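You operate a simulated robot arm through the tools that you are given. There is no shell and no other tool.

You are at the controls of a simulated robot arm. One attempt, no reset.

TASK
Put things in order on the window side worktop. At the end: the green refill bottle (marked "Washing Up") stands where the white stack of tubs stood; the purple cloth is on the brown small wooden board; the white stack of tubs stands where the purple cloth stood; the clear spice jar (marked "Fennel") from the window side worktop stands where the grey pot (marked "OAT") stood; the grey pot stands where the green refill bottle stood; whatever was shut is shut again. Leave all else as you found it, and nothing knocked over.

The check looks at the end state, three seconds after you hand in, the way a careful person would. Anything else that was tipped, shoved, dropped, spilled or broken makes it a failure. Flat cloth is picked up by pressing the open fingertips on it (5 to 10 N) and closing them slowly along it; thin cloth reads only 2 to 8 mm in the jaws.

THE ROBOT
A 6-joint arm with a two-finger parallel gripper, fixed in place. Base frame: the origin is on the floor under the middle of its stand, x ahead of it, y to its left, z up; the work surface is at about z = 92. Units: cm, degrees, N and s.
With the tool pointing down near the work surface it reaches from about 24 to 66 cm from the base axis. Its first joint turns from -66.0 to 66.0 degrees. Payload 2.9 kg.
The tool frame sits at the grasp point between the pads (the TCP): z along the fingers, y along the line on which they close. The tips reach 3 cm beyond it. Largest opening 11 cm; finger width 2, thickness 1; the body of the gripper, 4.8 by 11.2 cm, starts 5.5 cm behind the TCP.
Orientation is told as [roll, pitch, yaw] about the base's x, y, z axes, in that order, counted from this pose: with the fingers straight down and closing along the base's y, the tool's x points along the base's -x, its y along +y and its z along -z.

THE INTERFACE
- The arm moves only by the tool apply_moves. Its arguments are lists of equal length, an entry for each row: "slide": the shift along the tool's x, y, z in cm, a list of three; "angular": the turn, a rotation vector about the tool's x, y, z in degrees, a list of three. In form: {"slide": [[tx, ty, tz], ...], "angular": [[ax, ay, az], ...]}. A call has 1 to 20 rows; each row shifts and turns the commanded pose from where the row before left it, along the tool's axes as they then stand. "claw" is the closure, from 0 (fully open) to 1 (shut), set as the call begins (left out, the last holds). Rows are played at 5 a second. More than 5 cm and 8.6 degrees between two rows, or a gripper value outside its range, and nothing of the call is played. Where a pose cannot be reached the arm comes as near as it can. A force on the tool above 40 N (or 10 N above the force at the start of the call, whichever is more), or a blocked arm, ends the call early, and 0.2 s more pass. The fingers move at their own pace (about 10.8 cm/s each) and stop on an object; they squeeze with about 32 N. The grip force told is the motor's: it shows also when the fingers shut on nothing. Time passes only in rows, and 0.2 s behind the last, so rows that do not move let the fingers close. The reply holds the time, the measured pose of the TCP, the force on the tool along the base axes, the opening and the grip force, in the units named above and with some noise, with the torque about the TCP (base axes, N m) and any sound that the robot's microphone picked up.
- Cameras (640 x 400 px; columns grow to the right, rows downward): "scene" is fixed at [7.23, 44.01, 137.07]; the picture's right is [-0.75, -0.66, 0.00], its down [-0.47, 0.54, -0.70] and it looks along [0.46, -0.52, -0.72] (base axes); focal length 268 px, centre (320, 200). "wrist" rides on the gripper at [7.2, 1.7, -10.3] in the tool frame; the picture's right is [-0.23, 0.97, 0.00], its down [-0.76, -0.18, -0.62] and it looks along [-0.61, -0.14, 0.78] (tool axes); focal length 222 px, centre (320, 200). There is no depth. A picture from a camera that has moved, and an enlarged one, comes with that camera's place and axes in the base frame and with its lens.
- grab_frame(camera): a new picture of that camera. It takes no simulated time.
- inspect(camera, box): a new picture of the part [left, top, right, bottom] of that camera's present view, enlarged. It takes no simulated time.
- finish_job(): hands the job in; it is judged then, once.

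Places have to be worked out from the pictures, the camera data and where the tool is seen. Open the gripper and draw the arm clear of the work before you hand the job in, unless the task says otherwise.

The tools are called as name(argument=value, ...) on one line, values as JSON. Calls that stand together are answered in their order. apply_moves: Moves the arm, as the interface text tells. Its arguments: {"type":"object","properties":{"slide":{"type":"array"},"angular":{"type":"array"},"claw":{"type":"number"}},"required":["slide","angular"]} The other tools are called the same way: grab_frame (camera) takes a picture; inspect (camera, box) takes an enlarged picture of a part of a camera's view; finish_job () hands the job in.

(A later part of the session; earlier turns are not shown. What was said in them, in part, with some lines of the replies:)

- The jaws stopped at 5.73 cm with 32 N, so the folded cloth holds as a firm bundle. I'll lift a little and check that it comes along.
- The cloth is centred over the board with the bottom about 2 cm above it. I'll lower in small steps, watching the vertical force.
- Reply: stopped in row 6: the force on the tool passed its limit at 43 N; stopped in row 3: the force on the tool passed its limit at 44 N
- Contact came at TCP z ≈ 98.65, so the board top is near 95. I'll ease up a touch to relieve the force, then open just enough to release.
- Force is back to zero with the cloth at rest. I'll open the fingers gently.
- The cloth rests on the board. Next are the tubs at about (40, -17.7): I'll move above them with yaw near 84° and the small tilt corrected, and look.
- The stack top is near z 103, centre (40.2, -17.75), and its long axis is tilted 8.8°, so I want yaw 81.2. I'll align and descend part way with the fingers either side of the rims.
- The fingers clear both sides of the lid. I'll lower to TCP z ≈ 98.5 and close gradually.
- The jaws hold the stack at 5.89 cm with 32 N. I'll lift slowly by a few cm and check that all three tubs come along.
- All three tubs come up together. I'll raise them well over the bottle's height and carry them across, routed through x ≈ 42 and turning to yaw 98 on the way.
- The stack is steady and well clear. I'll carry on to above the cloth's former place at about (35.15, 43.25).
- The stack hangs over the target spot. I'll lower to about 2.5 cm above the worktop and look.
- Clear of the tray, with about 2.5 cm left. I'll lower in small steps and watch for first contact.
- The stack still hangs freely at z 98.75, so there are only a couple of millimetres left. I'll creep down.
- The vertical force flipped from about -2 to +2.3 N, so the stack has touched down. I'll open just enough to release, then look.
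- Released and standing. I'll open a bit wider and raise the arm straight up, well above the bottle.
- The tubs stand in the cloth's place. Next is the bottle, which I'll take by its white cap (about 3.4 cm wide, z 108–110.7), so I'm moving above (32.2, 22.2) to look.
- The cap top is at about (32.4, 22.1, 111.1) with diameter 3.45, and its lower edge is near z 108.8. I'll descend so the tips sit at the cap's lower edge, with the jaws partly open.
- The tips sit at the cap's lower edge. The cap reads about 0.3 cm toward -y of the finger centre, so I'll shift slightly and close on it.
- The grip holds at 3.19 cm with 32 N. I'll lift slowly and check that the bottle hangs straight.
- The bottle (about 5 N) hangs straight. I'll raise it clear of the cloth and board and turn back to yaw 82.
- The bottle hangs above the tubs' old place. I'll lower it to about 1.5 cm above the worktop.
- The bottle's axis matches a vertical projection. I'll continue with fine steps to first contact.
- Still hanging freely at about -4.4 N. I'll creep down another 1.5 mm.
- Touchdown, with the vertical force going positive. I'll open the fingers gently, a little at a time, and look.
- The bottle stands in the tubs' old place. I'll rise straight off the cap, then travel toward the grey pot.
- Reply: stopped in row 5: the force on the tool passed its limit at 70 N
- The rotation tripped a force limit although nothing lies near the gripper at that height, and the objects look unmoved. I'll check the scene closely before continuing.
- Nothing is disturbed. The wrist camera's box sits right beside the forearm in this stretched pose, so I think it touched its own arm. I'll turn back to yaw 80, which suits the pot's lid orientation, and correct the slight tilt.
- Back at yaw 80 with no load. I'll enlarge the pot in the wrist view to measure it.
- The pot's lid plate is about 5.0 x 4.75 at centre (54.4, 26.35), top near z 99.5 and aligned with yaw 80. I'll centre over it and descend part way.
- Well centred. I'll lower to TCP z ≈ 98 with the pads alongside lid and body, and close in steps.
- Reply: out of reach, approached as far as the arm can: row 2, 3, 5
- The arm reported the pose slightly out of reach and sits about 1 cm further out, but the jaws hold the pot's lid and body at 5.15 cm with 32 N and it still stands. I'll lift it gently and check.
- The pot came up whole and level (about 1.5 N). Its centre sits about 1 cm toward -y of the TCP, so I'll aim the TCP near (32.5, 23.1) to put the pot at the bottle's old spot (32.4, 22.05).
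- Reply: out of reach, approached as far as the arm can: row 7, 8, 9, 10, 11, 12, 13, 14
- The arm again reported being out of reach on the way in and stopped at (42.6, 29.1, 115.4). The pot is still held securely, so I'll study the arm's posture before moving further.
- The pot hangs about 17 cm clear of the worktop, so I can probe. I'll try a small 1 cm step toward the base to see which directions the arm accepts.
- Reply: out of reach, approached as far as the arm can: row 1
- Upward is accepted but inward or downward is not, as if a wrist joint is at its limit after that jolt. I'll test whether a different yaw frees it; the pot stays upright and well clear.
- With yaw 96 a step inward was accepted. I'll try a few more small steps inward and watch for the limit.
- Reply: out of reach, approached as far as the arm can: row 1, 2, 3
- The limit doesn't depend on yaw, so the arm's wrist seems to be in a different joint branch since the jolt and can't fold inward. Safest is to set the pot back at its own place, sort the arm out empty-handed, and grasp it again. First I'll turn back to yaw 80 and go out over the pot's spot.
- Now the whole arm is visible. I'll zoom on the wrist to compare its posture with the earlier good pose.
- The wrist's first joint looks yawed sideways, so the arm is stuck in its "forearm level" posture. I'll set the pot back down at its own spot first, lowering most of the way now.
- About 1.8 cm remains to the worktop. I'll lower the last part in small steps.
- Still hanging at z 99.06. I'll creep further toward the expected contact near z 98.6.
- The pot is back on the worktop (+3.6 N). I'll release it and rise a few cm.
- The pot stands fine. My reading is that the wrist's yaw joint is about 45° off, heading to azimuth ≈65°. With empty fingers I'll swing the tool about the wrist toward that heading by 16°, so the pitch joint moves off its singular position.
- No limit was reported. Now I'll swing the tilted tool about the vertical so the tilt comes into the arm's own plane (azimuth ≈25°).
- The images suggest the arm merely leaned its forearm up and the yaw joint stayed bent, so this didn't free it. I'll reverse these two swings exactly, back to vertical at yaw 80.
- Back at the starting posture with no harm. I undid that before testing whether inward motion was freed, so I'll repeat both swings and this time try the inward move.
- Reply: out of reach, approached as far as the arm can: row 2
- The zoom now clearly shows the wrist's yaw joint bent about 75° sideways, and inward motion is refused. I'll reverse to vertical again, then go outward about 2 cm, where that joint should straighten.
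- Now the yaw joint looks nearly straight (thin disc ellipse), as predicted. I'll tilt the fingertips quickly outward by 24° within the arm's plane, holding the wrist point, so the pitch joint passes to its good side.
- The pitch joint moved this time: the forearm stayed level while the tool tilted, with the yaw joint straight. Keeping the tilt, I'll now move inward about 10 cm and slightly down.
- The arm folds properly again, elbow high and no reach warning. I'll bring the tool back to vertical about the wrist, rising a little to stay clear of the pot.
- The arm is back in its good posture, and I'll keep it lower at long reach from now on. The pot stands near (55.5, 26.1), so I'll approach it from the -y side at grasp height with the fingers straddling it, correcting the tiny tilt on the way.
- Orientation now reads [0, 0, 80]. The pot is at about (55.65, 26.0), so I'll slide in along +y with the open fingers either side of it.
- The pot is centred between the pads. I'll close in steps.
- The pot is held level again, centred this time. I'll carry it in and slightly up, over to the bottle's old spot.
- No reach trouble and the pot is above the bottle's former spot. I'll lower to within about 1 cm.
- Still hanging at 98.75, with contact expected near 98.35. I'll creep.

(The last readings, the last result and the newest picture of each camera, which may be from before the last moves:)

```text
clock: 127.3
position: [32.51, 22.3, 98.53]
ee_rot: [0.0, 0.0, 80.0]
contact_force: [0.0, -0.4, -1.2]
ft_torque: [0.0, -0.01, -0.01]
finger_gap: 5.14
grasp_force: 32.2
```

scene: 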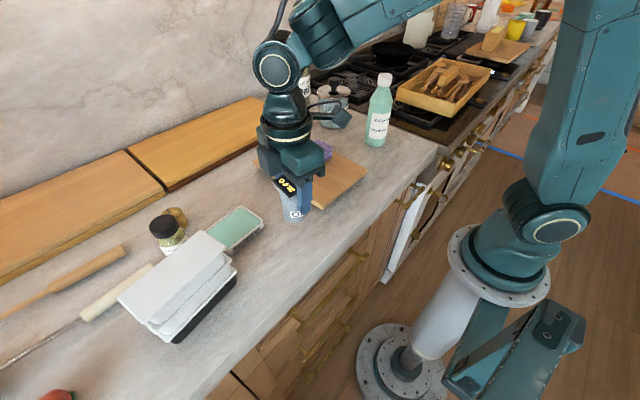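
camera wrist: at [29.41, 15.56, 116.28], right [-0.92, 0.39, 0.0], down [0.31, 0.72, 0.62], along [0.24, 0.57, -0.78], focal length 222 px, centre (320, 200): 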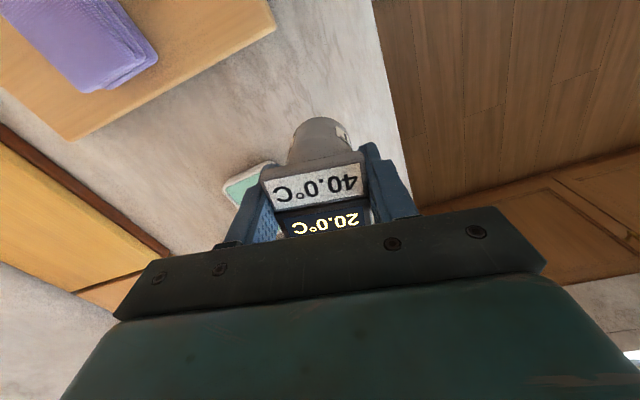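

apply_moves(slide=[[0, 0, 0.07], [0, 0, 0.05], [0, 0, 0]], angular=[[0, 0, 0], [0, 0, 0], [0, 0, 0]], claw=0.75)

```text
clock: 128.1
position: [32.48, 22.31, 98.4]
ee_rot: [0.0, 0.1, 80.0]
contact_force: [-0.5, 0.2, -1.5]
ft_torque: [0.0, -0.01, 0.0]
finger_gap: 5.14
grasp_force: 32.3
```

apply_moves(slide=[[0, 0, 0.07], [0, 0, 0.05], [0, 0, 0]], angular=[[0, 0, 0], [0, 0, 0], [0, 0, 0]], claw=0.75)

```text
clock: 128.9
position: [32.58, 22.39, 98.38]
ee_rot: [-0.1, -0.1, 80.1]
contact_force: [-7.0, 1.9, 20.2]
ft_torque: [-0.14, 0.15, -0.05]
finger_gap: 5.13
grasp_force: 31.6
```

Firm contact, slightly more than needed. I'll ease up under a millimetre and then release.

apply_moves(slide=[[0, 0, -0.07], [0, 0, 0]], angular=[[0, 0, 0], [0, 0, 0]], claw=0.75)

apply_moves(slide=[[0, 0, 0], [0, 0, 0]], angular=[[0, 0, 0], [0, 0, 0]], claw=0.45)

apply_moves(slide=[[0, 0, 0], [0, 0, -1], [0, 0, -2], [0, 0, -3], [0, 0, -2], [0, 0, 0]], angular=[[0, 0, 0], [0, 0, 0], [0, 0, 0], [0, 0, 0], [0, 0, 0], [0, 0, 0]], claw=0.2)

grab_frame(camera="scene")

grab_frame(camera="wrist")

```text
clock: 129.5
position: [32.46, 22.32, 98.42]
ee_rot: [-0.1, 0.1, 80.1]
contact_force: [-6.3, 2.0, 20.1]
ft_torque: [0.04, 0.1, 0.05]
finger_gap: 5.16
grasp_force: 31.9
```

```text
clock: 130.1
position: [32.47, 22.42, 98.19]
ee_rot: [0.0, 0.0, 79.9]
contact_force: [0.1, -0.6, -0.3]
ft_torque: [0.02, 0.03, -0.04]
finger_gap: 6.03
grasp_force: 0.0
```

```text
clock: 131.5
position: [32.45, 22.41, 106.22]
ee_rot: [0.1, 0.0, 80.0]
contact_force: [0.2, 0.6, 0.5]
ft_torque: [-0.02, 0.03, -0.02]
finger_gap: 8.82
grasp_force: 0.0
```

```text
taken
```

scene: 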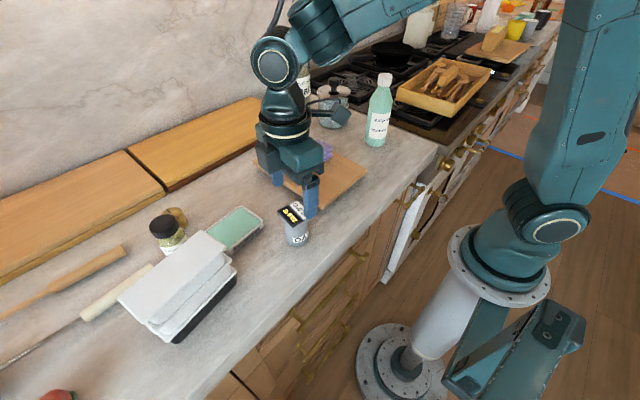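

```text
taken
camera wrist: at [29.57, 15.58, 116.68], right [-0.92, 0.39, 0.0], down [0.31, 0.72, 0.62], along [0.24, 0.57, -0.78], focal length 222 px, centre (320, 200)
```

wrist: 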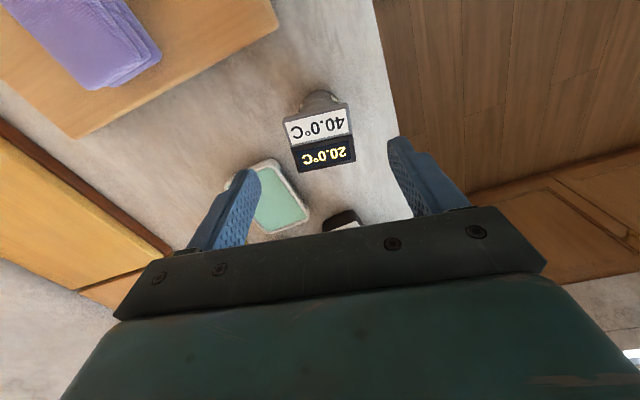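

The pot now stands at the bottle's old spot. For the jar I'll turn the tool to yaw 0 here at short reach, then move to a viewpoint over the tubs to measure the jar.

apply_moves(slide=[[0, 0, -1], [0, 0, -1], [0, 0, 0], [0, 0, 0], [0, 0, 0], [0, 0, 0], [0, 0, 0], [0, 0, 0], [0, 0, 0], [0, 0, 0], [0, 0, 0], [0, 0, 0], [0, 0, 0]], angular=[[0, 0, 0], [0, 0, 0], [0, 0, 8], [0, 0, 8], [0, 0, 8], [0, 0, 8], [0, 0, 8], [0, 0, 8], [0, 0, 8], [0, 0, 8], [0, 0, 8], [0, 0, 8], [0, 0, 0]], claw=0.2)

grab_frame(camera="wrist")

inspect(camera="scene", box=[100, 140, 350, 340])

```text
clock: 134.3
position: [32.61, 22.34, 108.21]
ee_rot: [0.0, 0.0, -0.1]
contact_force: [0.5, -0.2, -0.3]
ft_torque: [-0.01, -0.04, -0.02]
finger_gap: 8.8
grasp_force: 0.1
```

```text
taken
camera wrist: at [25.24, 24.09, 118.73], right [0.23, 0.97, 0.0], down [0.76, -0.18, 0.62], along [0.61, -0.14, -0.78], focal length 222 px, centre (320, 200)
```

wrist: 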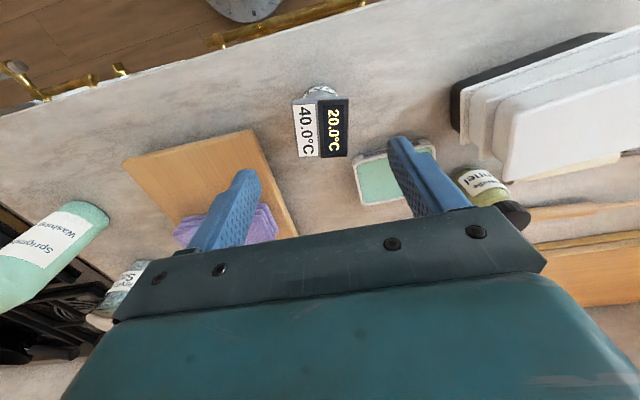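

```text
2.00 times, centred on (225, 240) of scene
camera zoom: at [7.23, 44.01, 137.07], right [-0.75, -0.66, 0.0], down [-0.47, 0.54, -0.7], along [0.46, -0.52, -0.72], focal length 535 px, centre (510, 120)
```

zoom: 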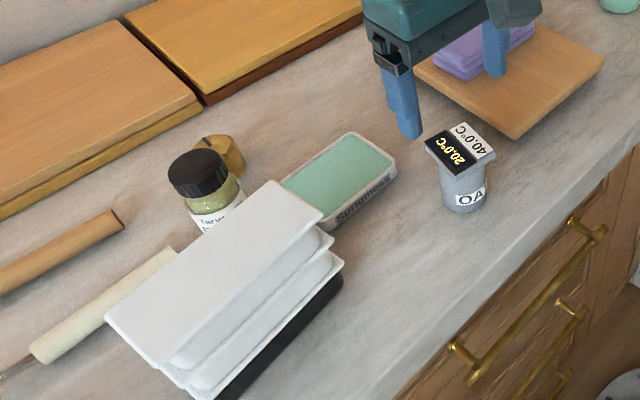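

Pot confirmed at about (32.5, 22.4). Now I'll move to a viewpoint facing the jar, staying above the tubs.

apply_moves(slide=[[0, 0, -2], [-0.68, 3.13, -0.4], [-0.68, 3.13, -0.4], [-0.68, 3.13, -0.4], [-0.68, 3.13, -0.3], [-0.68, 3.13, -0.3], [0, 0, 0]], angular=[[0, 0, 0], [0, 0, 0], [0, 0, 0], [0, 0, 0], [0, 0, 0], [0, 0, 0], [0, 0, 0]], claw=0.2)

grab_frame(camera="wrist")

grab_frame(camera="scene")

```text
clock: 135.9
position: [35.82, 37.95, 111.93]
ee_rot: [0.0, 0.0, 0.0]
contact_force: [-0.5, 0.6, 0.4]
ft_torque: [0.0, 0.0, 0.02]
finger_gap: 8.81
grasp_force: 0.1
```

```text
taken
camera wrist: at [28.54, 39.73, 122.43], right [0.23, 0.97, 0.0], down [0.76, -0.18, 0.62], along [0.61, -0.14, -0.78], focal length 222 px, centre (320, 200)
```

wrist: 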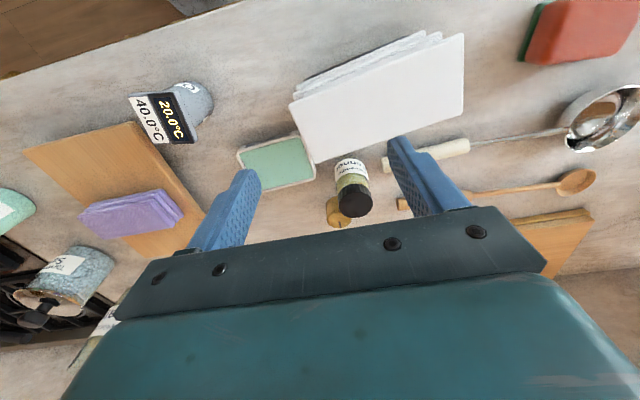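

```text
taken
```

scene: 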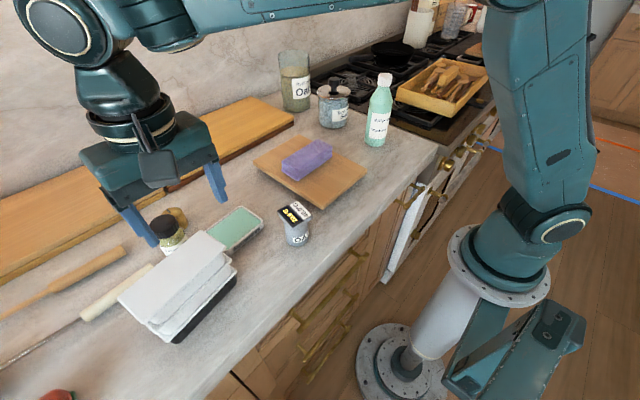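

inspect(camera="wrist", box=[230, 110, 490, 260])

inspect(camera="wrist", box=[300, 140, 410, 230])

```text
2.46 times, centred on (360, 185) of wrist
camera zoom: at [28.54, 39.73, 122.43], right [0.23, 0.97, 0.0], down [0.76, -0.18, 0.62], along [0.61, -0.14, -0.78], focal length 547 px, centre (222, 237)
```

zoom: 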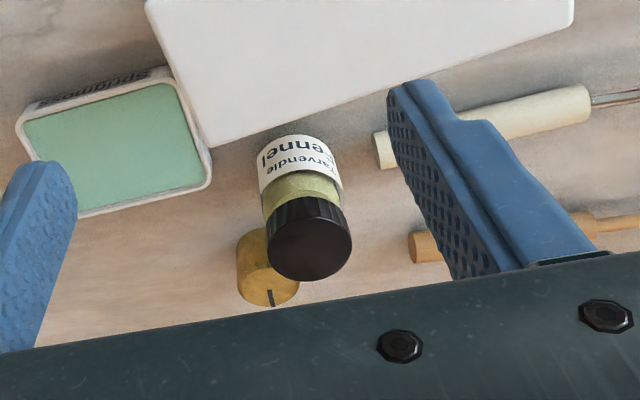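

```text
4.44 times, centred on (355, 185) of wrist
camera zoom: at [28.54, 39.73, 122.43], right [0.23, 0.97, 0.0], down [0.76, -0.18, 0.62], along [0.61, -0.14, -0.78], focal length 987 px, centre (164, 267)
```

zoom: 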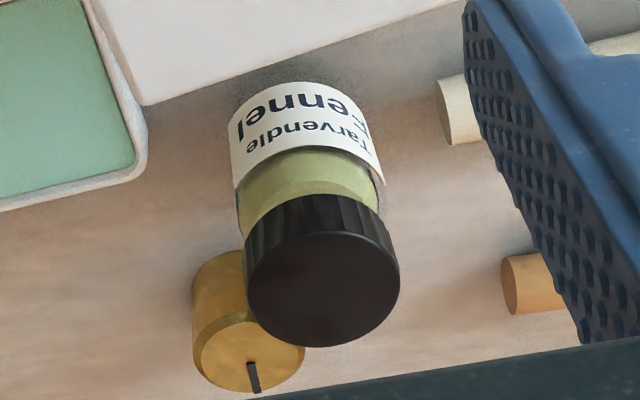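

The jar measures about (48.5, 40.05) with body diameter near 5.1. Its neighbours are the tray corner (46.2, 35), timer (54.2, 37) and the white handle end (47.2, 45.6). I'll narrow the jaws to 6.6 cm and come down in the gap between tubs and jar at x ≈ 42.3.

apply_moves(slide=[[-3.25, 1.05, 1.0], [-3.25, 1.05, 2.9], [0, 0, 0]], angular=[[0, 0, 0], [0, 0, 0], [0, 0, 0]], claw=0.4)

grab_frame(camera="wrist")

inspect(camera="scene", box=[60, 140, 310, 320])

```text
clock: 136.7
position: [42.37, 40.01, 108.03]
ee_rot: [0.0, 0.0, 0.0]
contact_force: [0.6, 0.4, 0.1]
ft_torque: [0.0, -0.04, 0.01]
finger_gap: 6.59
grasp_force: 0.1
```

```text
taken
camera wrist: at [35.14, 41.82, 118.49], right [0.23, 0.97, 0.0], down [0.76, -0.18, 0.62], along [0.61, -0.14, -0.78], focal length 222 px, centre (320, 200)
```

wrist: 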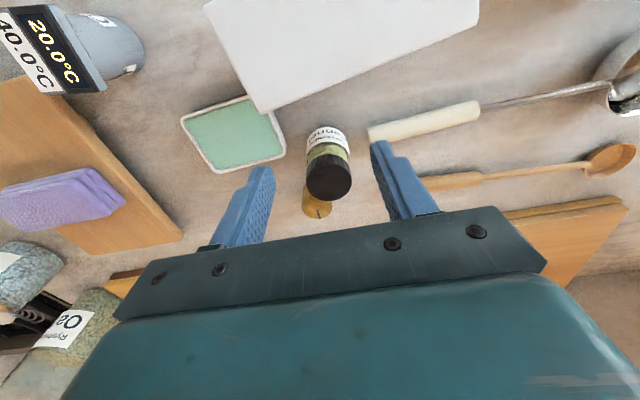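

```text
2.22 times, centred on (185, 230) of scene
camera zoom: at [7.24, 44.01, 137.07], right [-0.75, -0.66, 0.0], down [-0.47, 0.54, -0.7], along [0.46, -0.52, -0.72], focal length 594 px, centre (620, 133)
```

zoom: 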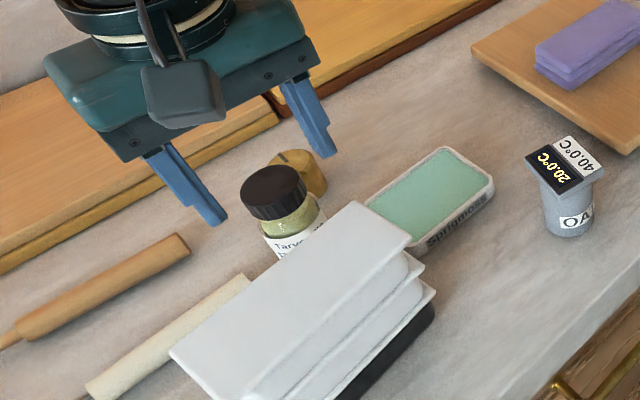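

inspect(camera="wrist", box=[220, 90, 440, 240])

```text
2.67 times, centred on (330, 165) of wrist
camera zoom: at [35.14, 41.82, 118.49], right [0.23, 0.97, 0.0], down [0.76, -0.18, 0.62], along [0.61, -0.14, -0.78], focal length 592 px, centre (293, 293)
```

zoom: 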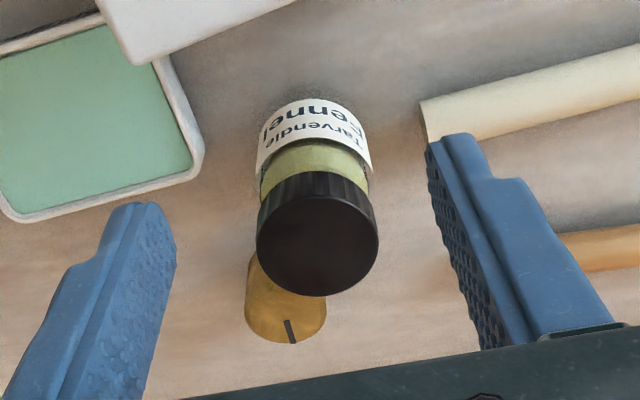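

The jar's y is about 39.97, matching the tool's y of 40.0. I'll descend in the gap to tip height 95.6, above the tray and the handle.

apply_moves(slide=[[0, 0, 2.5], [0, 0, 2.5], [0, 0, 2.2], [0, 0, 1.4], [0, 0, 0.7], [0, 0, 0]], angular=[[0, 0, 0], [0, 0, 0], [0, 0, 0], [0, 0, 0], [0, 0, 0], [0, 0, 0]], claw=0.4)

grab_frame(camera="wrist")

inspect(camera="scene", box=[60, 140, 310, 320])

```text
clock: 138.1
position: [42.4, 40.12, 98.86]
ee_rot: [0.0, 0.0, 0.0]
contact_force: [-0.5, -0.7, 0.0]
ft_torque: [0.01, 0.02, 0.01]
finger_gap: 6.63
grasp_force: 0.0
```

```text
taken
camera wrist: at [35.13, 41.84, 109.29], right [0.23, 0.97, 0.0], down [0.76, -0.18, 0.62], along [0.61, -0.14, -0.78], focal length 222 px, centre (320, 200)
```

wrist: 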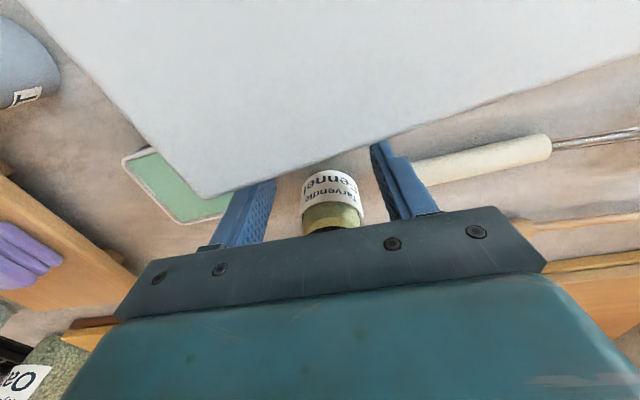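

```text
2.22 times, centred on (185, 230) of scene
camera zoom: at [7.23, 44.01, 137.07], right [-0.75, -0.66, 0.0], down [-0.47, 0.54, -0.7], along [0.46, -0.52, -0.72], focal length 594 px, centre (620, 133)
```

zoom: 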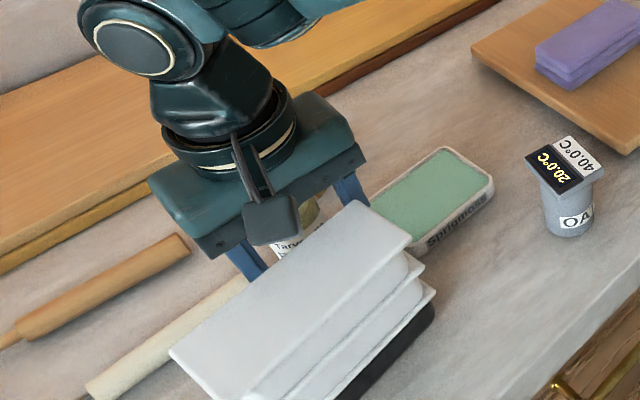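

inspect(camera="wrist", box=[200, 130, 440, 260])

```text
2.67 times, centred on (320, 195) of wrist
camera zoom: at [35.13, 41.84, 109.29], right [0.23, 0.97, 0.0], down [0.76, -0.18, 0.62], along [0.61, -0.14, -0.78], focal length 592 px, centre (320, 213)
```

zoom: 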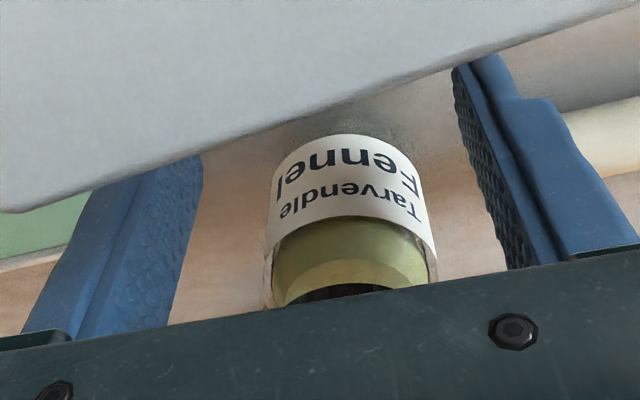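

The jar body is centred at y ≈ 39.83 and is about 5.5 cm wide, so I'll shift by -0.27 in y while sliding forward around it, with the tips still above the tray.

apply_moves(slide=[[-0.3, -0.2, 0], [-0.9, -0.07, 0], [-1.0, 0, 0], [-1.0, 0, 0], [0, 0, 0]], angular=[[0, 0, 0], [0, 0, 0], [0, 0, 0], [0, 0, 0], [0, 0, 0]], claw=0.4)

grab_frame(camera="wrist")

inspect(camera="scene", box=[60, 140, 310, 320])

```text
clock: 139.3
position: [45.49, 39.92, 99.02]
ee_rot: [0.0, 0.0, 0.0]
contact_force: [-0.2, 0.1, -0.5]
ft_torque: [0.0, -0.04, -0.02]
finger_gap: 6.61
grasp_force: 0.1
```

```text
taken
camera wrist: at [38.29, 41.6, 109.37], right [0.23, 0.97, 0.0], down [0.76, -0.18, 0.62], along [0.61, -0.14, -0.78], focal length 222 px, centre (320, 200)
```

wrist: 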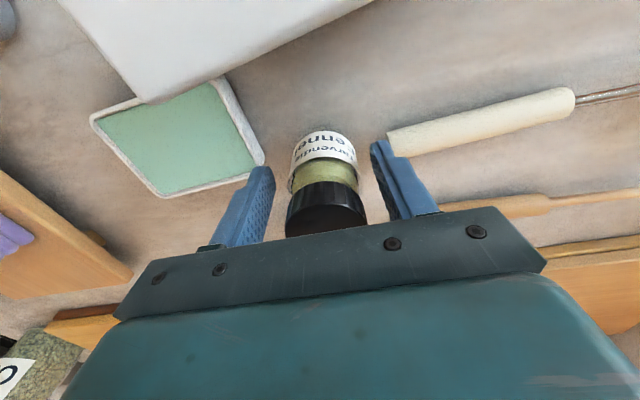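

```text
2.22 times, centred on (185, 230) of scene
camera zoom: at [7.23, 44.01, 137.07], right [-0.75, -0.66, 0.0], down [-0.47, 0.54, -0.7], along [0.46, -0.52, -0.72], focal length 594 px, centre (620, 133)
```

zoom: 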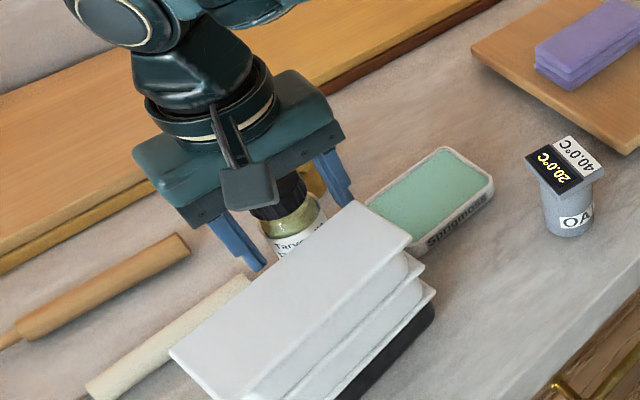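

The jar sits about 0.3 cm toward -y of the finger centre. I'll shift that way and continue forward in small steps.

apply_moves(slide=[[0, -0.15, 0], [0, -0.12, 0], [-0.6, 0, 0], [-0.7, 0, 0], [0, 0, 0]], angular=[[0, 0, 0], [0, 0, 0], [0, 0, 0], [0, 0, 0], [0, 0, 0]], claw=0.4)

inspect(camera="wrist", box=[200, 110, 440, 260])

```text
clock: 140.5
position: [46.9, 39.57, 98.9]
ee_rot: [0.0, 0.0, 0.0]
contact_force: [0.5, -0.7, -0.2]
ft_torque: [-0.01, 0.0, 0.01]
finger_gap: 6.61
grasp_force: 0.1
```

```text
2.67 times, centred on (320, 185) of wrist
camera zoom: at [39.57, 41.33, 109.36], right [0.23, 0.97, 0.0], down [0.76, -0.18, 0.62], along [0.61, -0.14, -0.78], focal length 592 px, centre (320, 240)
```

zoom: 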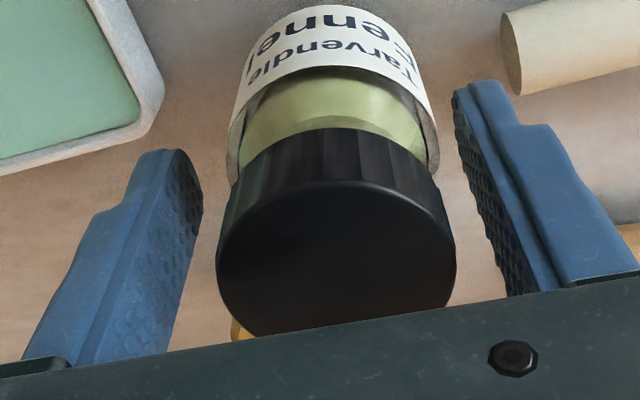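

Now the jar is centred between the pads within about 1 mm. I'll go forward the last 1.25 cm and then lower slightly to grip the glass body.

apply_moves(slide=[[-0.6, 0.05, 0], [-0.65, 0.05, 0], [0, 0, 0.6], [0, 0, 0.6], [0, 0, 0.2], [0, 0, 0]], angular=[[0, 0, 0], [0, 0, 0], [0, 0, 0], [0, 0, 0], [0, 0, 0], [0, 0, 0]], claw=0.4)

grab_frame(camera="wrist")

inspect(camera="scene", box=[60, 140, 310, 320])

```text
clock: 141.9
position: [48.05, 39.67, 97.66]
ee_rot: [-0.1, 0.1, 0.0]
contact_force: [-0.5, 0.9, 0.5]
ft_torque: [0.01, 0.0, 0.02]
finger_gap: 6.59
grasp_force: 0.2
```

```text
taken
camera wrist: at [40.76, 41.32, 107.97], right [0.23, 0.97, 0.0], down [0.76, -0.18, 0.62], along [0.61, -0.14, -0.78], focal length 222 px, centre (320, 200)
```

wrist: 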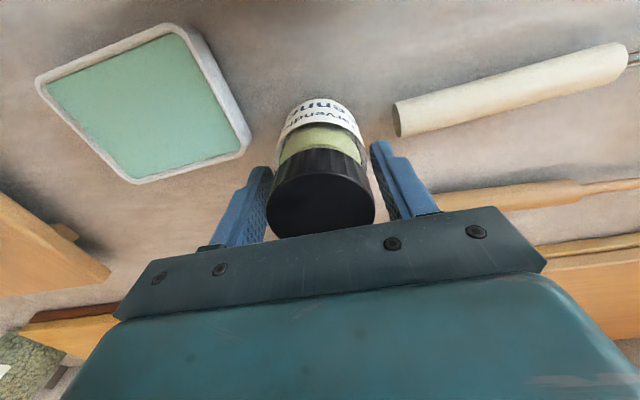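

```text
2.22 times, centred on (185, 230) of scene
camera zoom: at [7.23, 44.01, 137.07], right [-0.75, -0.66, 0.0], down [-0.47, 0.54, -0.7], along [0.46, -0.52, -0.72], focal length 594 px, centre (620, 133)
```

zoom: 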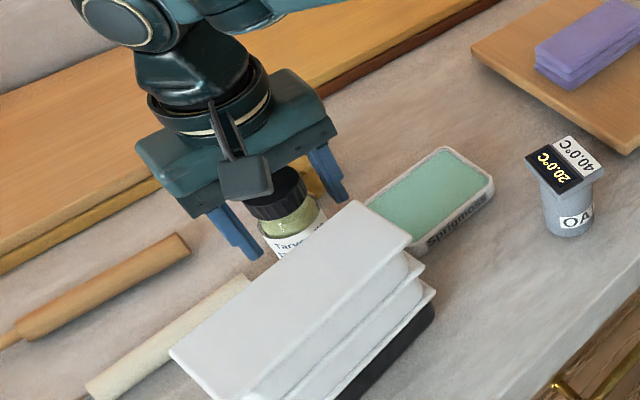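

The fingers straddle the jar clear of the tray, timer and handle. I'll close slowly.

apply_moves(slide=[[0, 0, 0], [0, 0, 0]], angular=[[0, 0, 0], [0, 0, 0]], claw=0.48)

apply_moves(slide=[[0, 0, 0], [0, 0, 0], [0, 0, 0]], angular=[[0, 0, 0], [0, 0, 0], [0, 0, 0]], claw=0.6)

grab_frame(camera="wrist")

```text
clock: 142.5
position: [48.03, 39.74, 97.53]
ee_rot: [0.0, 0.0, 0.0]
contact_force: [-1.1, 0.0, -0.1]
ft_torque: [0.0, -0.01, -0.02]
finger_gap: 5.69
grasp_force: 0.1
```

```text
clock: 143.3
position: [48.02, 39.8, 97.56]
ee_rot: [0.0, 0.0, 0.1]
contact_force: [0.6, 0.7, 0.4]
ft_torque: [0.02, 0.01, 0.03]
finger_gap: 4.41
grasp_force: 0.1
```

```text
taken
camera wrist: at [40.76, 41.33, 107.98], right [0.23, 0.97, 0.0], down [0.76, -0.18, 0.62], along [0.61, -0.14, -0.78], focal length 222 px, centre (320, 200)
```

wrist: 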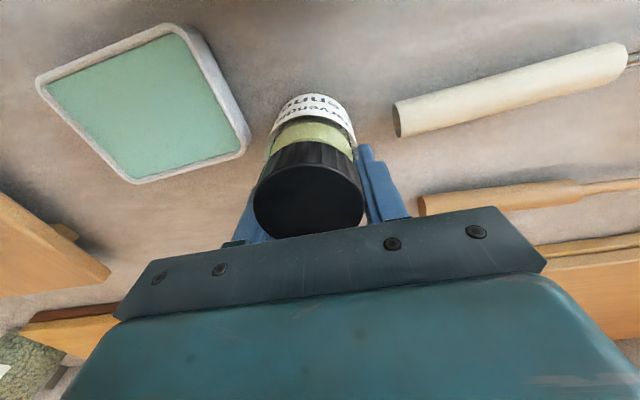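

The jaws reached 4.41 cm with no force and the jar shifted slightly toward -y, so it's taller and nearer than I judged (lid top about 100.6, x about 46.5) and the pads are too far forward. I'll open again and look.

apply_moves(slide=[[0, 0, 0], [0, 0, 0]], angular=[[0, 0, 0], [0, 0, 0]], claw=0.42)

inspect(camera="wrist", box=[200, 70, 440, 250])

inspect(camera="scene", box=[120, 190, 240, 270])

```text
clock: 143.9
position: [47.98, 39.68, 97.56]
ee_rot: [0.0, 0.1, 0.0]
contact_force: [-0.1, 0.1, 0.3]
ft_torque: [0.0, -0.03, 0.0]
finger_gap: 6.39
grasp_force: 0.2
```

```text
2.22 times, centred on (320, 160) of wrist
camera zoom: at [40.76, 41.33, 107.98], right [0.23, 0.97, 0.0], down [0.76, -0.18, 0.62], along [0.61, -0.14, -0.78], focal length 494 px, centre (320, 289)
```

zoom: 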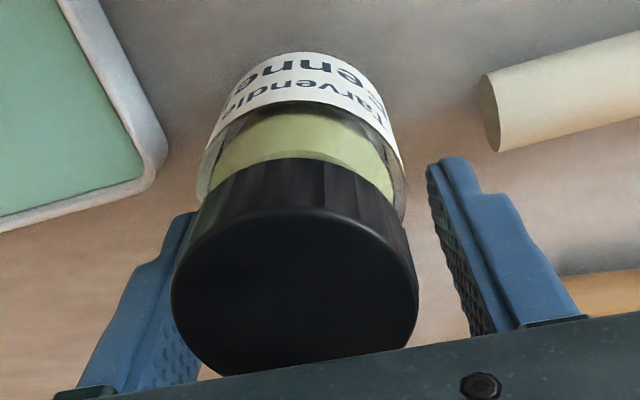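

```text
5.00 times, centred on (180, 230) of scene
camera zoom: at [7.23, 44.01, 137.07], right [-0.75, -0.66, 0.0], down [-0.47, 0.54, -0.7], along [0.46, -0.52, -0.72], focal length 1338 px, centre (1020, 50)
```

zoom: 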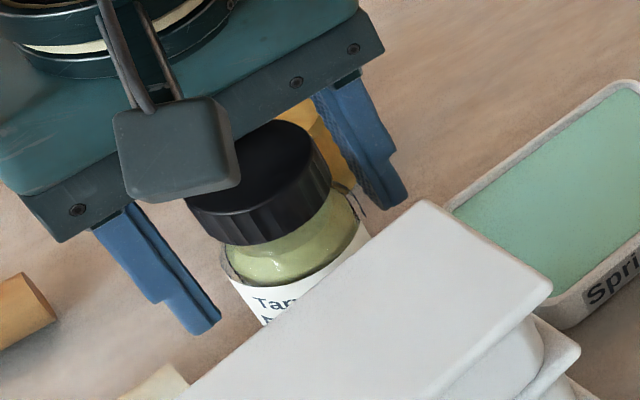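

The lid top is really near z 101 and the jar is now at about (46.1, 39.65), body about 4.6 cm. I'll rise 1.2 cm so the tips clear the tray rim, move back 1.9 cm, and recheck.

apply_moves(slide=[[0, 0, -0.6], [0, 0, -0.6], [0.6, 0, 0], [0.7, 0, 0], [0.6, 0, 0], [0, 0, 0]], angular=[[0, 0, 0], [0, 0, 0], [0, 0, 0], [0, 0, 0], [0, 0, 0], [0, 0, 0]], claw=0.42)

inspect(camera="wrist", box=[200, 70, 440, 250])

inspect(camera="scene", box=[120, 190, 240, 270])

```text
clock: 145.3
position: [46.15, 39.61, 98.75]
ee_rot: [0.1, 0.1, 0.0]
contact_force: [0.3, 0.1, -0.2]
ft_torque: [0.0, 0.01, 0.0]
finger_gap: 6.35
grasp_force: 0.1
```

```text
2.22 times, centred on (320, 160) of wrist
camera zoom: at [38.87, 41.35, 109.2], right [0.23, 0.97, 0.0], down [0.76, -0.18, 0.62], along [0.61, -0.14, -0.78], focal length 494 px, centre (320, 289)
```

zoom: 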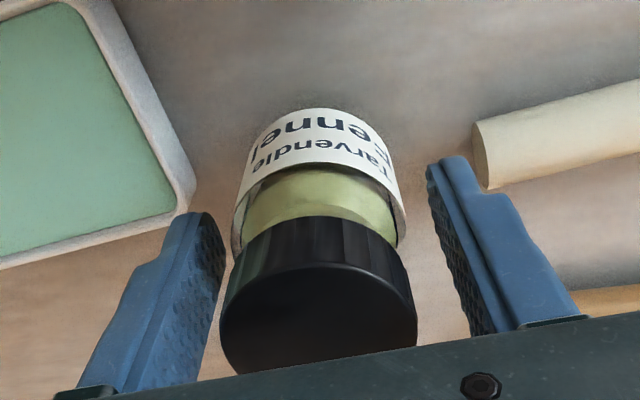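

```text
5.00 times, centred on (180, 230) of scene
camera zoom: at [7.23, 44.01, 137.07], right [-0.75, -0.66, 0.0], down [-0.47, 0.54, -0.7], along [0.46, -0.52, -0.72], focal length 1338 px, centre (1020, 50)
```

zoom: 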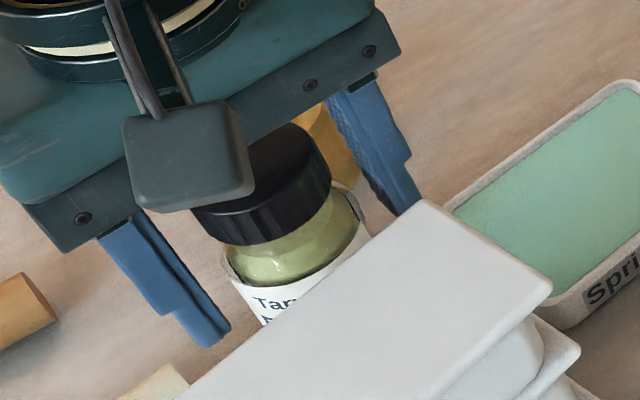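

Now the jar is centred on the pads, at (46.05, 39.63) against a tool position of (46.15, 39.61). I'll close slowly and watch the force.

apply_moves(slide=[[0, 0, 0], [0, 0, 0]], angular=[[0, 0, 0], [0, 0, 0]], claw=0.54)

apply_moves(slide=[[0, 0, 0], [0, 0, 0]], angular=[[0, 0, 0], [0, 0, 0]], claw=0.6)

apply_moves(slide=[[0, 0, 0], [0, 0, 0]], angular=[[0, 0, 0], [0, 0, 0]], claw=0.66)

inspect(camera="wrist", box=[200, 70, 440, 250])

```text
clock: 145.9
position: [46.03, 39.64, 98.78]
ee_rot: [0.1, 0.0, -0.1]
contact_force: [0.9, 0.0, -0.9]
ft_torque: [-0.01, 0.04, -0.01]
finger_gap: 5.05
grasp_force: 0.0
```

```text
clock: 146.5
position: [46.08, 39.63, 98.89]
ee_rot: [0.0, 0.0, 0.0]
contact_force: [-0.1, 0.3, 0.3]
ft_torque: [0.0, -0.01, -0.01]
finger_gap: 4.66
grasp_force: 31.5
```

```text
clock: 147.1
position: [46.22, 39.64, 98.71]
ee_rot: [-0.1, 0.1, -0.1]
contact_force: [0.4, -1.2, 1.0]
ft_torque: [-0.03, -0.01, -0.01]
finger_gap: 4.64
grasp_force: 32.0
```

```text
2.22 times, centred on (320, 160) of wrist
camera zoom: at [38.89, 41.35, 109.2], right [0.23, 0.97, 0.0], down [0.76, -0.18, 0.62], along [0.61, -0.14, -0.78], focal length 494 px, centre (320, 289)
```

zoom: 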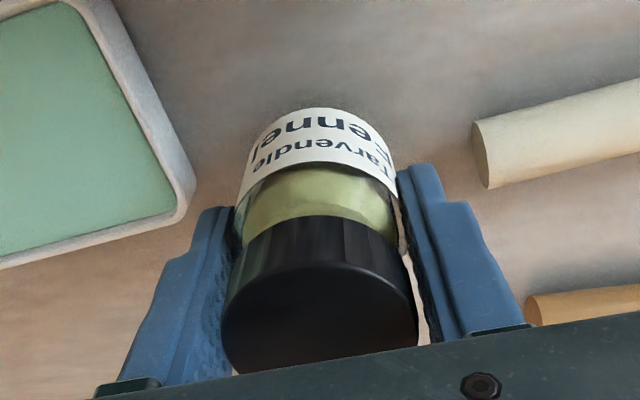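

Firm grip on the glass at 4.64 cm with 32 N. I'll lift slowly by 4 cm, staying in the arm's good zone, and check.

apply_moves(slide=[[0, 0, -0.3], [0, 0, -0.7], [0, 0, -1], [0, 0, -1], [0, 0, -1], [0, 0, 0]], angular=[[0, 0, 0], [0, 0, 0], [0, 0, 0], [0, 0, 0], [0, 0, 0], [0, 0, 0]], claw=0.75)

grab_frame(camera="wrist")

inspect(camera="scene", box=[60, 140, 310, 320])

```text
clock: 148.5
position: [46.19, 39.55, 102.77]
ee_rot: [0.0, 0.0, -0.1]
contact_force: [0.2, -0.2, -0.8]
ft_torque: [-0.02, 0.01, 0.01]
finger_gap: 4.64
grasp_force: 32.3
```

```text
taken
camera wrist: at [38.97, 41.4, 113.18], right [0.23, 0.97, 0.0], down [0.76, -0.18, 0.62], along [0.61, -0.14, -0.78], focal length 222 px, centre (320, 200)
```

wrist: 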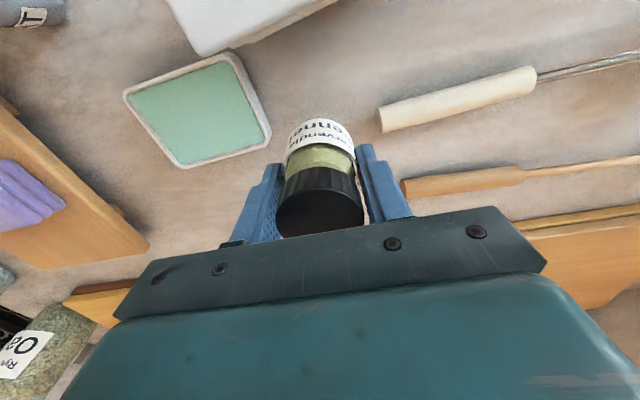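

```text
2.22 times, centred on (185, 230) of scene
camera zoom: at [7.24, 44.01, 137.07], right [-0.75, -0.66, 0.0], down [-0.47, 0.54, -0.7], along [0.46, -0.52, -0.72], focal length 594 px, centre (620, 133)
```

zoom: 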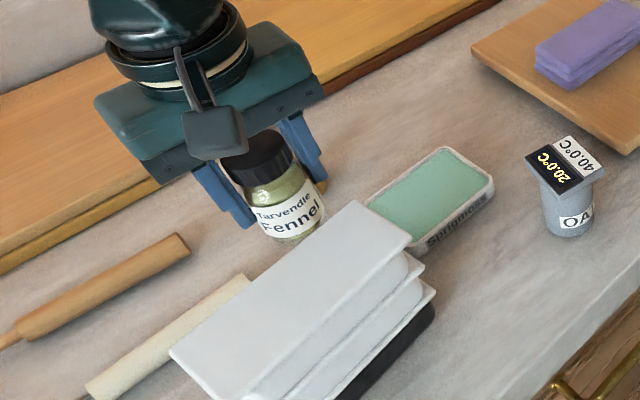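

The jar hangs upright. I'll carry it first along -y at this height, clear of the timer, then diagonally to above the pot's old place (54.5, 26.2).

apply_moves(slide=[[0, -1.5, -0.2], [0, -2.3, -0.2], [0, -2.6, 0], [0, -2.15, 0], [-1.8, -1.0, 0], [-2.3, -1.3, 0], [-2.3, -1.3, 0], [-2.0, -1.2, 0], [0, 0, 0]], angular=[[0, 0, 0], [0, 0, 0], [0, 0, 0], [0, 0, 0], [0, 0, 0], [0, 0, 0], [0, 0, 0], [0, 0, 0], [0, 0, 0]], claw=0.75)

grab_frame(camera="scene")

grab_frame(camera="wrist")

```text
clock: 150.5
position: [54.68, 26.22, 103.25]
ee_rot: [0.0, 0.0, 0.1]
contact_force: [0.1, -0.1, -2.7]
ft_torque: [0.02, 0.01, 0.0]
finger_gap: 4.63
grasp_force: 32.2
```

```text
taken
```

scene: 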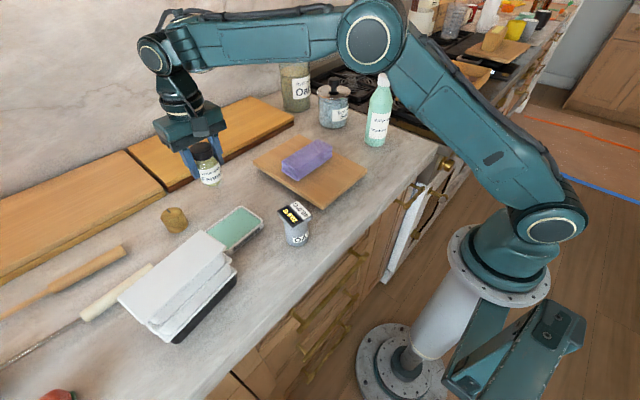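

```text
taken
camera wrist: at [47.33, 27.99, 113.67], right [0.23, 0.97, 0.0], down [0.76, -0.18, 0.62], along [0.61, -0.14, -0.78], focal length 222 px, centre (320, 200)
```

wrist: 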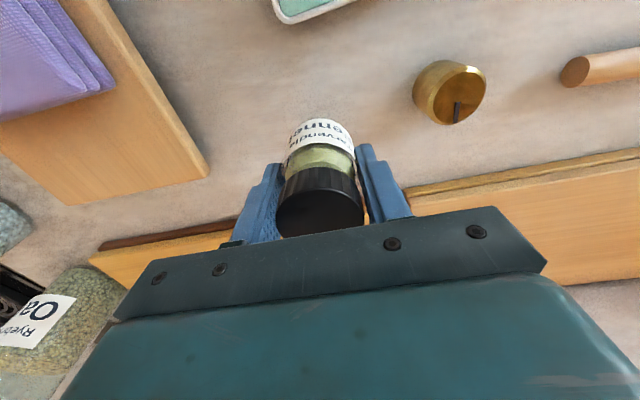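

The jar is over the pot's old place with the arm still in its good posture. I'll lower to within about 0.7 cm.

apply_moves(slide=[[0, 0, 1.2], [0, 0, 1.2], [0, 0, 0.8], [0, 0, 0.4], [0, 0, 0.2], [0, 0, 0]], angular=[[0, 0, 0], [0, 0, 0], [0, 0, 0], [0, 0, 0], [0, 0, 0], [0, 0, 0]], claw=0.75)

apply_moves(slide=[[0, 0, 0.2], [0, 0, 0.1], [0, 0, 0]], angular=[[0, 0, 0], [0, 0, 0], [0, 0, 0]], claw=0.75)

inspect(camera="scene", box=[130, 110, 290, 220])

```text
clock: 151.9
position: [54.6, 26.34, 99.24]
ee_rot: [0.0, 0.1, -0.1]
contact_force: [-0.2, 0.5, -2.3]
ft_torque: [0.05, 0.0, -0.02]
finger_gap: 4.64
grasp_force: 32.0
```

```text
clock: 152.7
position: [54.54, 26.25, 99.0]
ee_rot: [0.0, 0.1, 0.0]
contact_force: [-0.9, -0.5, -2.7]
ft_torque: [0.02, 0.02, 0.0]
finger_gap: 4.63
grasp_force: 32.4
```

```text
3.64 times, centred on (210, 165) of scene
camera zoom: at [7.24, 44.01, 137.07], right [-0.75, -0.66, 0.0], down [-0.47, 0.54, -0.7], along [0.46, -0.52, -0.72], focal length 973 px, centre (720, 327)
```

zoom: 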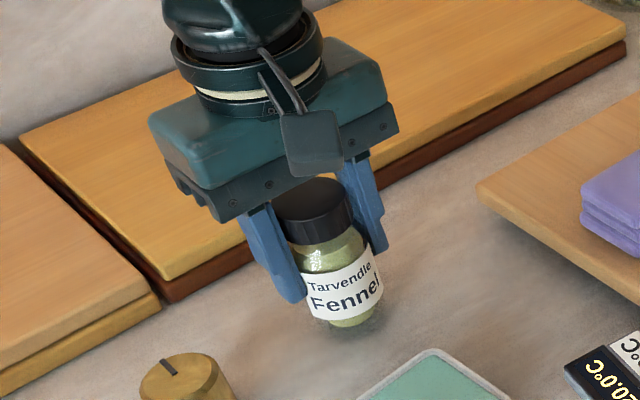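

Still free at z 99.0. I'll creep to contact.

apply_moves(slide=[[0, 0, 0.08], [0, 0, 0.07], [0, 0, 0]], angular=[[0, 0, 0], [0, 0, 0], [0, 0, 0]], claw=0.75)

apply_moves(slide=[[0, 0, 0.06], [0, 0, 0.04], [0, 0, 0]], angular=[[0, 0, 0], [0, 0, 0], [0, 0, 0]], claw=0.75)

```text
clock: 153.5
position: [54.45, 26.42, 98.81]
ee_rot: [0.0, 0.0, 0.1]
contact_force: [-0.1, 0.4, -2.1]
ft_torque: [0.0, 0.0, 0.0]
finger_gap: 4.62
grasp_force: 32.3
```

```text
clock: 154.3
position: [54.64, 26.33, 98.71]
ee_rot: [-0.1, 0.0, 0.0]
contact_force: [-1.2, 0.6, -0.1]
ft_torque: [-0.02, 0.03, 0.0]
finger_gap: 4.61
grasp_force: 31.7
```

The load went to about zero, so the jar is just touching. I'll go another 0.3 mm and release gently.

apply_moves(slide=[[0, 0, 0.03], [0, 0, 0]], angular=[[0, 0, 0], [0, 0, 0]], claw=0.75)

apply_moves(slide=[[0, 0, 0], [0, 0, 0]], angular=[[0, 0, 0], [0, 0, 0]], claw=0.52)

apply_moves(slide=[[0, 0, 0], [0, 0, 0]], angular=[[0, 0, 0], [0, 0, 0]], claw=0.3)

inspect(camera="scene", box=[130, 110, 290, 220])

grab_frame(camera="wrist")

```text
clock: 154.9
position: [54.55, 26.41, 98.7]
ee_rot: [0.0, 0.0, 0.0]
contact_force: [0.0, -0.7, 0.6]
ft_torque: [-0.08, 0.04, 0.0]
finger_gap: 4.63
grasp_force: 31.8
```

```text
clock: 155.5
position: [54.59, 26.4, 98.67]
ee_rot: [0.0, 0.0, 0.1]
contact_force: [-0.5, 0.9, 0.8]
ft_torque: [-0.01, -0.03, -0.01]
finger_gap: 5.3
grasp_force: 0.1
```

```text
clock: 156.1
position: [54.57, 26.53, 98.77]
ee_rot: [0.0, 0.0, 0.1]
contact_force: [0.2, 0.0, -0.6]
ft_torque: [-0.01, 0.03, -0.01]
finger_gap: 7.71
grasp_force: 0.0
```

```text
3.64 times, centred on (210, 165) of scene
camera zoom: at [7.23, 44.01, 137.07], right [-0.75, -0.66, 0.0], down [-0.47, 0.54, -0.7], along [0.46, -0.52, -0.72], focal length 973 px, centre (720, 327)
```

zoom: 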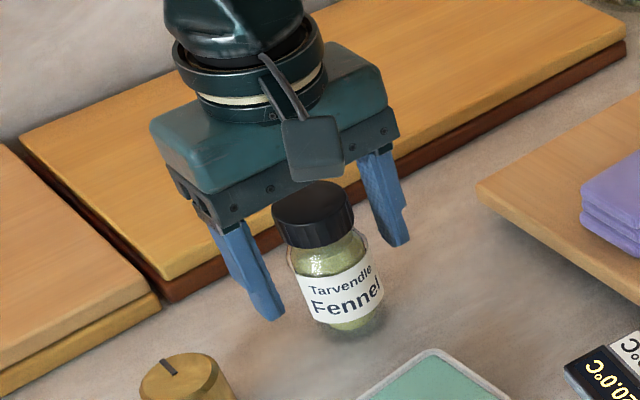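

```text
taken
camera wrist: at [47.32, 28.06, 109.19], right [0.23, 0.97, 0.0], down [0.76, -0.18, 0.62], along [0.61, -0.14, -0.78], focal length 222 px, centre (320, 200)
```

wrist: 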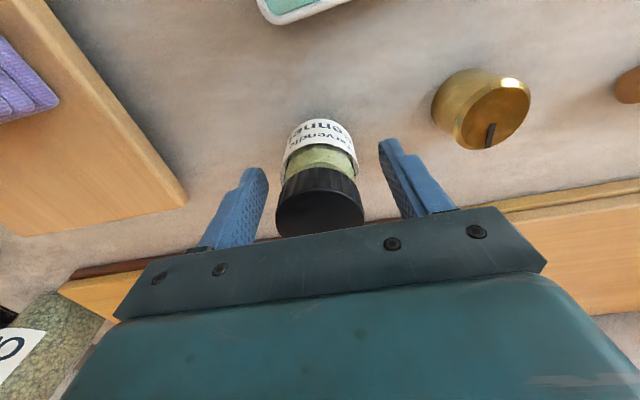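

The jar stands upright and free. I'll back out toward the base with the fingers straddling it, then rise.

apply_moves(slide=[[0.8, 0, 0], [1.5, 0, 0], [1.8, 0, 0], [1.7, 0, -0.5], [0, 0, -2], [0, 0, -3], [0, 0, -3], [0, 0, 0]], angular=[[0, 0, 0], [0, 0, 0], [0, 0, 0], [0, 0, 0], [0, 0, 0], [0, 0, 0], [0, 0, 0], [0, 0, 0]], claw=0.3)

grab_frame(camera="scene")

grab_frame(camera="wrist")

```text
clock: 157.9
position: [48.71, 26.33, 107.34]
ee_rot: [0.0, 0.0, 0.1]
contact_force: [0.6, -0.8, 0.2]
ft_torque: [0.01, 0.03, -0.03]
finger_gap: 7.7
grasp_force: 0.0
```

```text
taken
```

scene: 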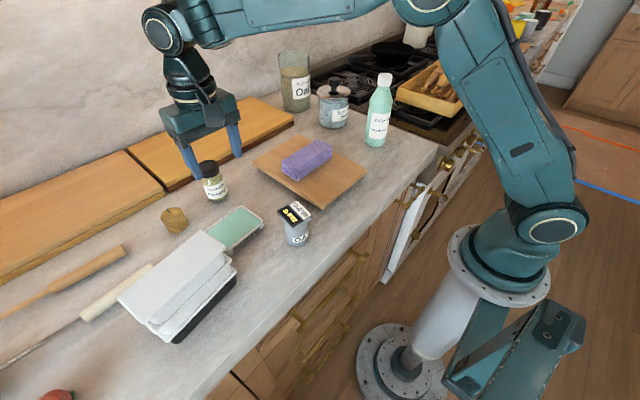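

```text
taken
camera wrist: at [41.45, 27.99, 117.73], right [0.23, 0.97, 0.0], down [0.76, -0.18, 0.62], along [0.61, -0.14, -0.78], focal length 222 px, centre (320, 200)
```

wrist: 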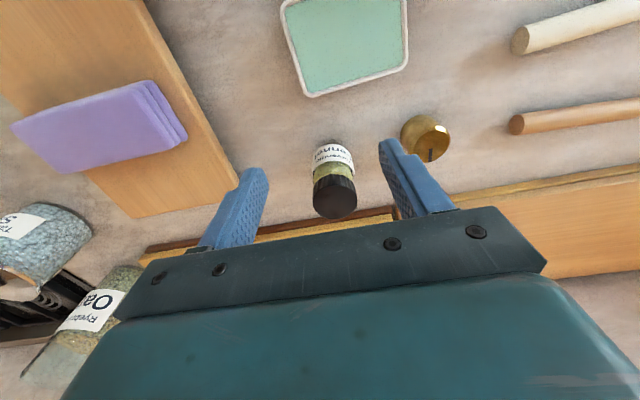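

The jar stands where the pot stood. I'll draw the arm back toward the base, clear of the work, and then inspect everything.

apply_moves(slide=[[2.5, -1.5, -1.5], [3.5, -2.5, -1.5], [3.5, -3, -1.5], [3.5, -3, -1.5], [3.5, -3, -1.5], [3, -3, -1], [2, -2.5, 0], [0, 0, 0]], angular=[[0, 0, 0], [0, 0, 0], [0, 0, 0], [0, 0, 0], [0, 0, 0], [0, 0, 0], [0, 0, 0], [0, 0, 0]], claw=0)

grab_frame(camera="scene")

inspect(camera="scene", box=[140, 140, 340, 265])

inspect(camera="scene", box=[100, 200, 300, 345])

inspect(camera="scene", box=[260, 50, 460, 200])

```text
clock: 159.7
position: [27.04, 8.01, 115.59]
ee_rot: [0.0, 0.1, 0.0]
contact_force: [-0.5, 0.0, 0.0]
ft_torque: [-0.03, 0.02, 0.02]
finger_gap: 11.0
grasp_force: 0.1
```

```text
taken
```

scene: 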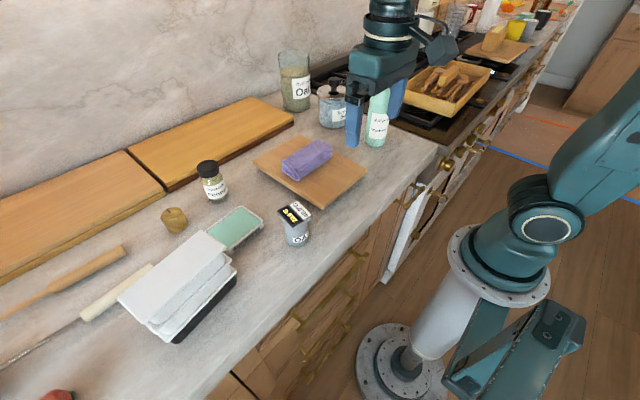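

```text
3.20 times, centred on (240, 202) of scene
camera zoom: at [7.23, 44.0, 137.07], right [-0.75, -0.66, 0.0], down [-0.47, 0.54, -0.7], along [0.46, -0.52, -0.72], focal length 856 px, centre (576, 192)
```

zoom: 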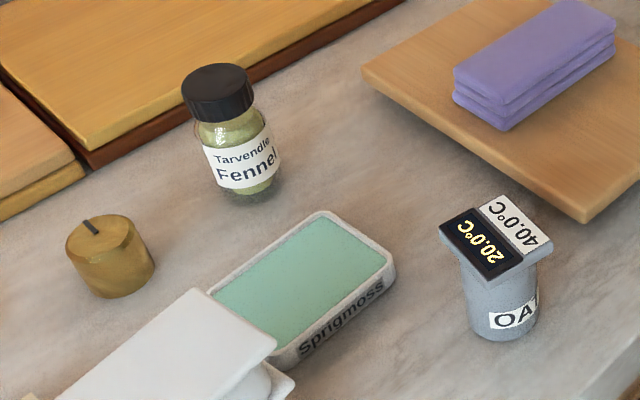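

```text
2.76 times, centred on (200, 272) of scene
camera zoom: at [7.23, 44.0, 137.07], right [-0.75, -0.66, 0.0], down [-0.47, 0.54, -0.7], along [0.46, -0.52, -0.72], focal length 738 px, centre (651, 0)
```

zoom: 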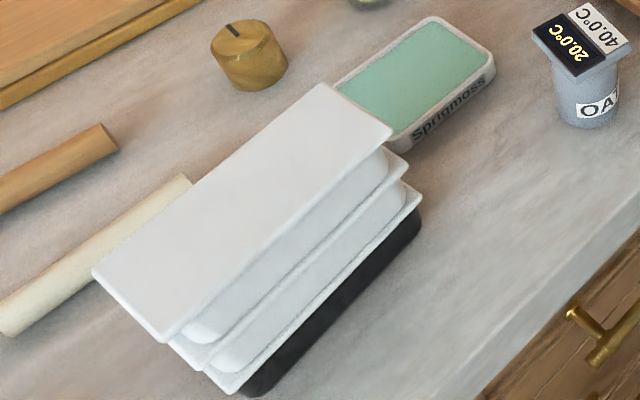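

```text
2.67 times, centred on (360, 125) of scene
camera zoom: at [7.23, 44.0, 137.07], right [-0.75, -0.66, 0.0], down [-0.47, 0.54, -0.7], along [0.46, -0.52, -0.72], focal length 713 px, centre (213, 400)
```

zoom: 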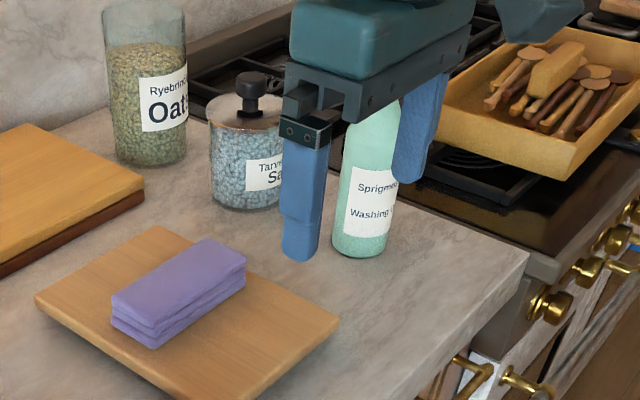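

All items check out against the first pictures:
- The cloth is on the board.
- The tubs stand where the cloth was.
- The bottle stands where the tubs were.
- The pot stands where the bottle was.
- The jar stands where the pot was.

The tray, timer, handles and jars of salt and oats are unmoved, and nothing was opened. The gripper is open and clear, so I hand in.

finish_job()

```text
The job is handed in.
```

I've handed in the job with all five items in their new places and standing upright. In the last pictures nothing is knocked over or spilled, and I opened nothing. I don't have the check's verdict.

| Item | Now stands | How close |
|---|---|---|
| Purple cloth | on the small wooden board, near its middle | fully on the board |
| White stack of tubs | where the cloth was | lined up with the cloth's old position and angle |
| Green bottle (Washing Up) | where the tubs were | within about 0.5 cm, by the arm's readings |
| Grey pot (OAT) | where the bottle was | within about 0.5 cm, by the pictures |
| Clear jar (Fennel) | where the grey pot was | within about 0.5 cm, by the pictures |

Four things happened along the way:

- **Arm jolt:** while turning over the grey pot, the arm jerked past its force limit at about 70 N and then could not fold inward. It touched nothing. I put the pot back near its spot, worked the wrist free with the gripper empty, and picked the pot up again.
- **Grey pot:** my first grip pushed it about 1 cm before lifting. It did not tip, and it was moved afterwards anyway.
- **Fennel jar:** my first try at gripping it pushed it about half a centimetre without tipping it. It was then lifted cleanly.
- **Firm contact:** the cloth met the board at about 43 N, and the pot met the worktop at about 20 N when I set it down. Both look fine in the later pictures.

The arm is drawn back near the front edge with the gripper open.
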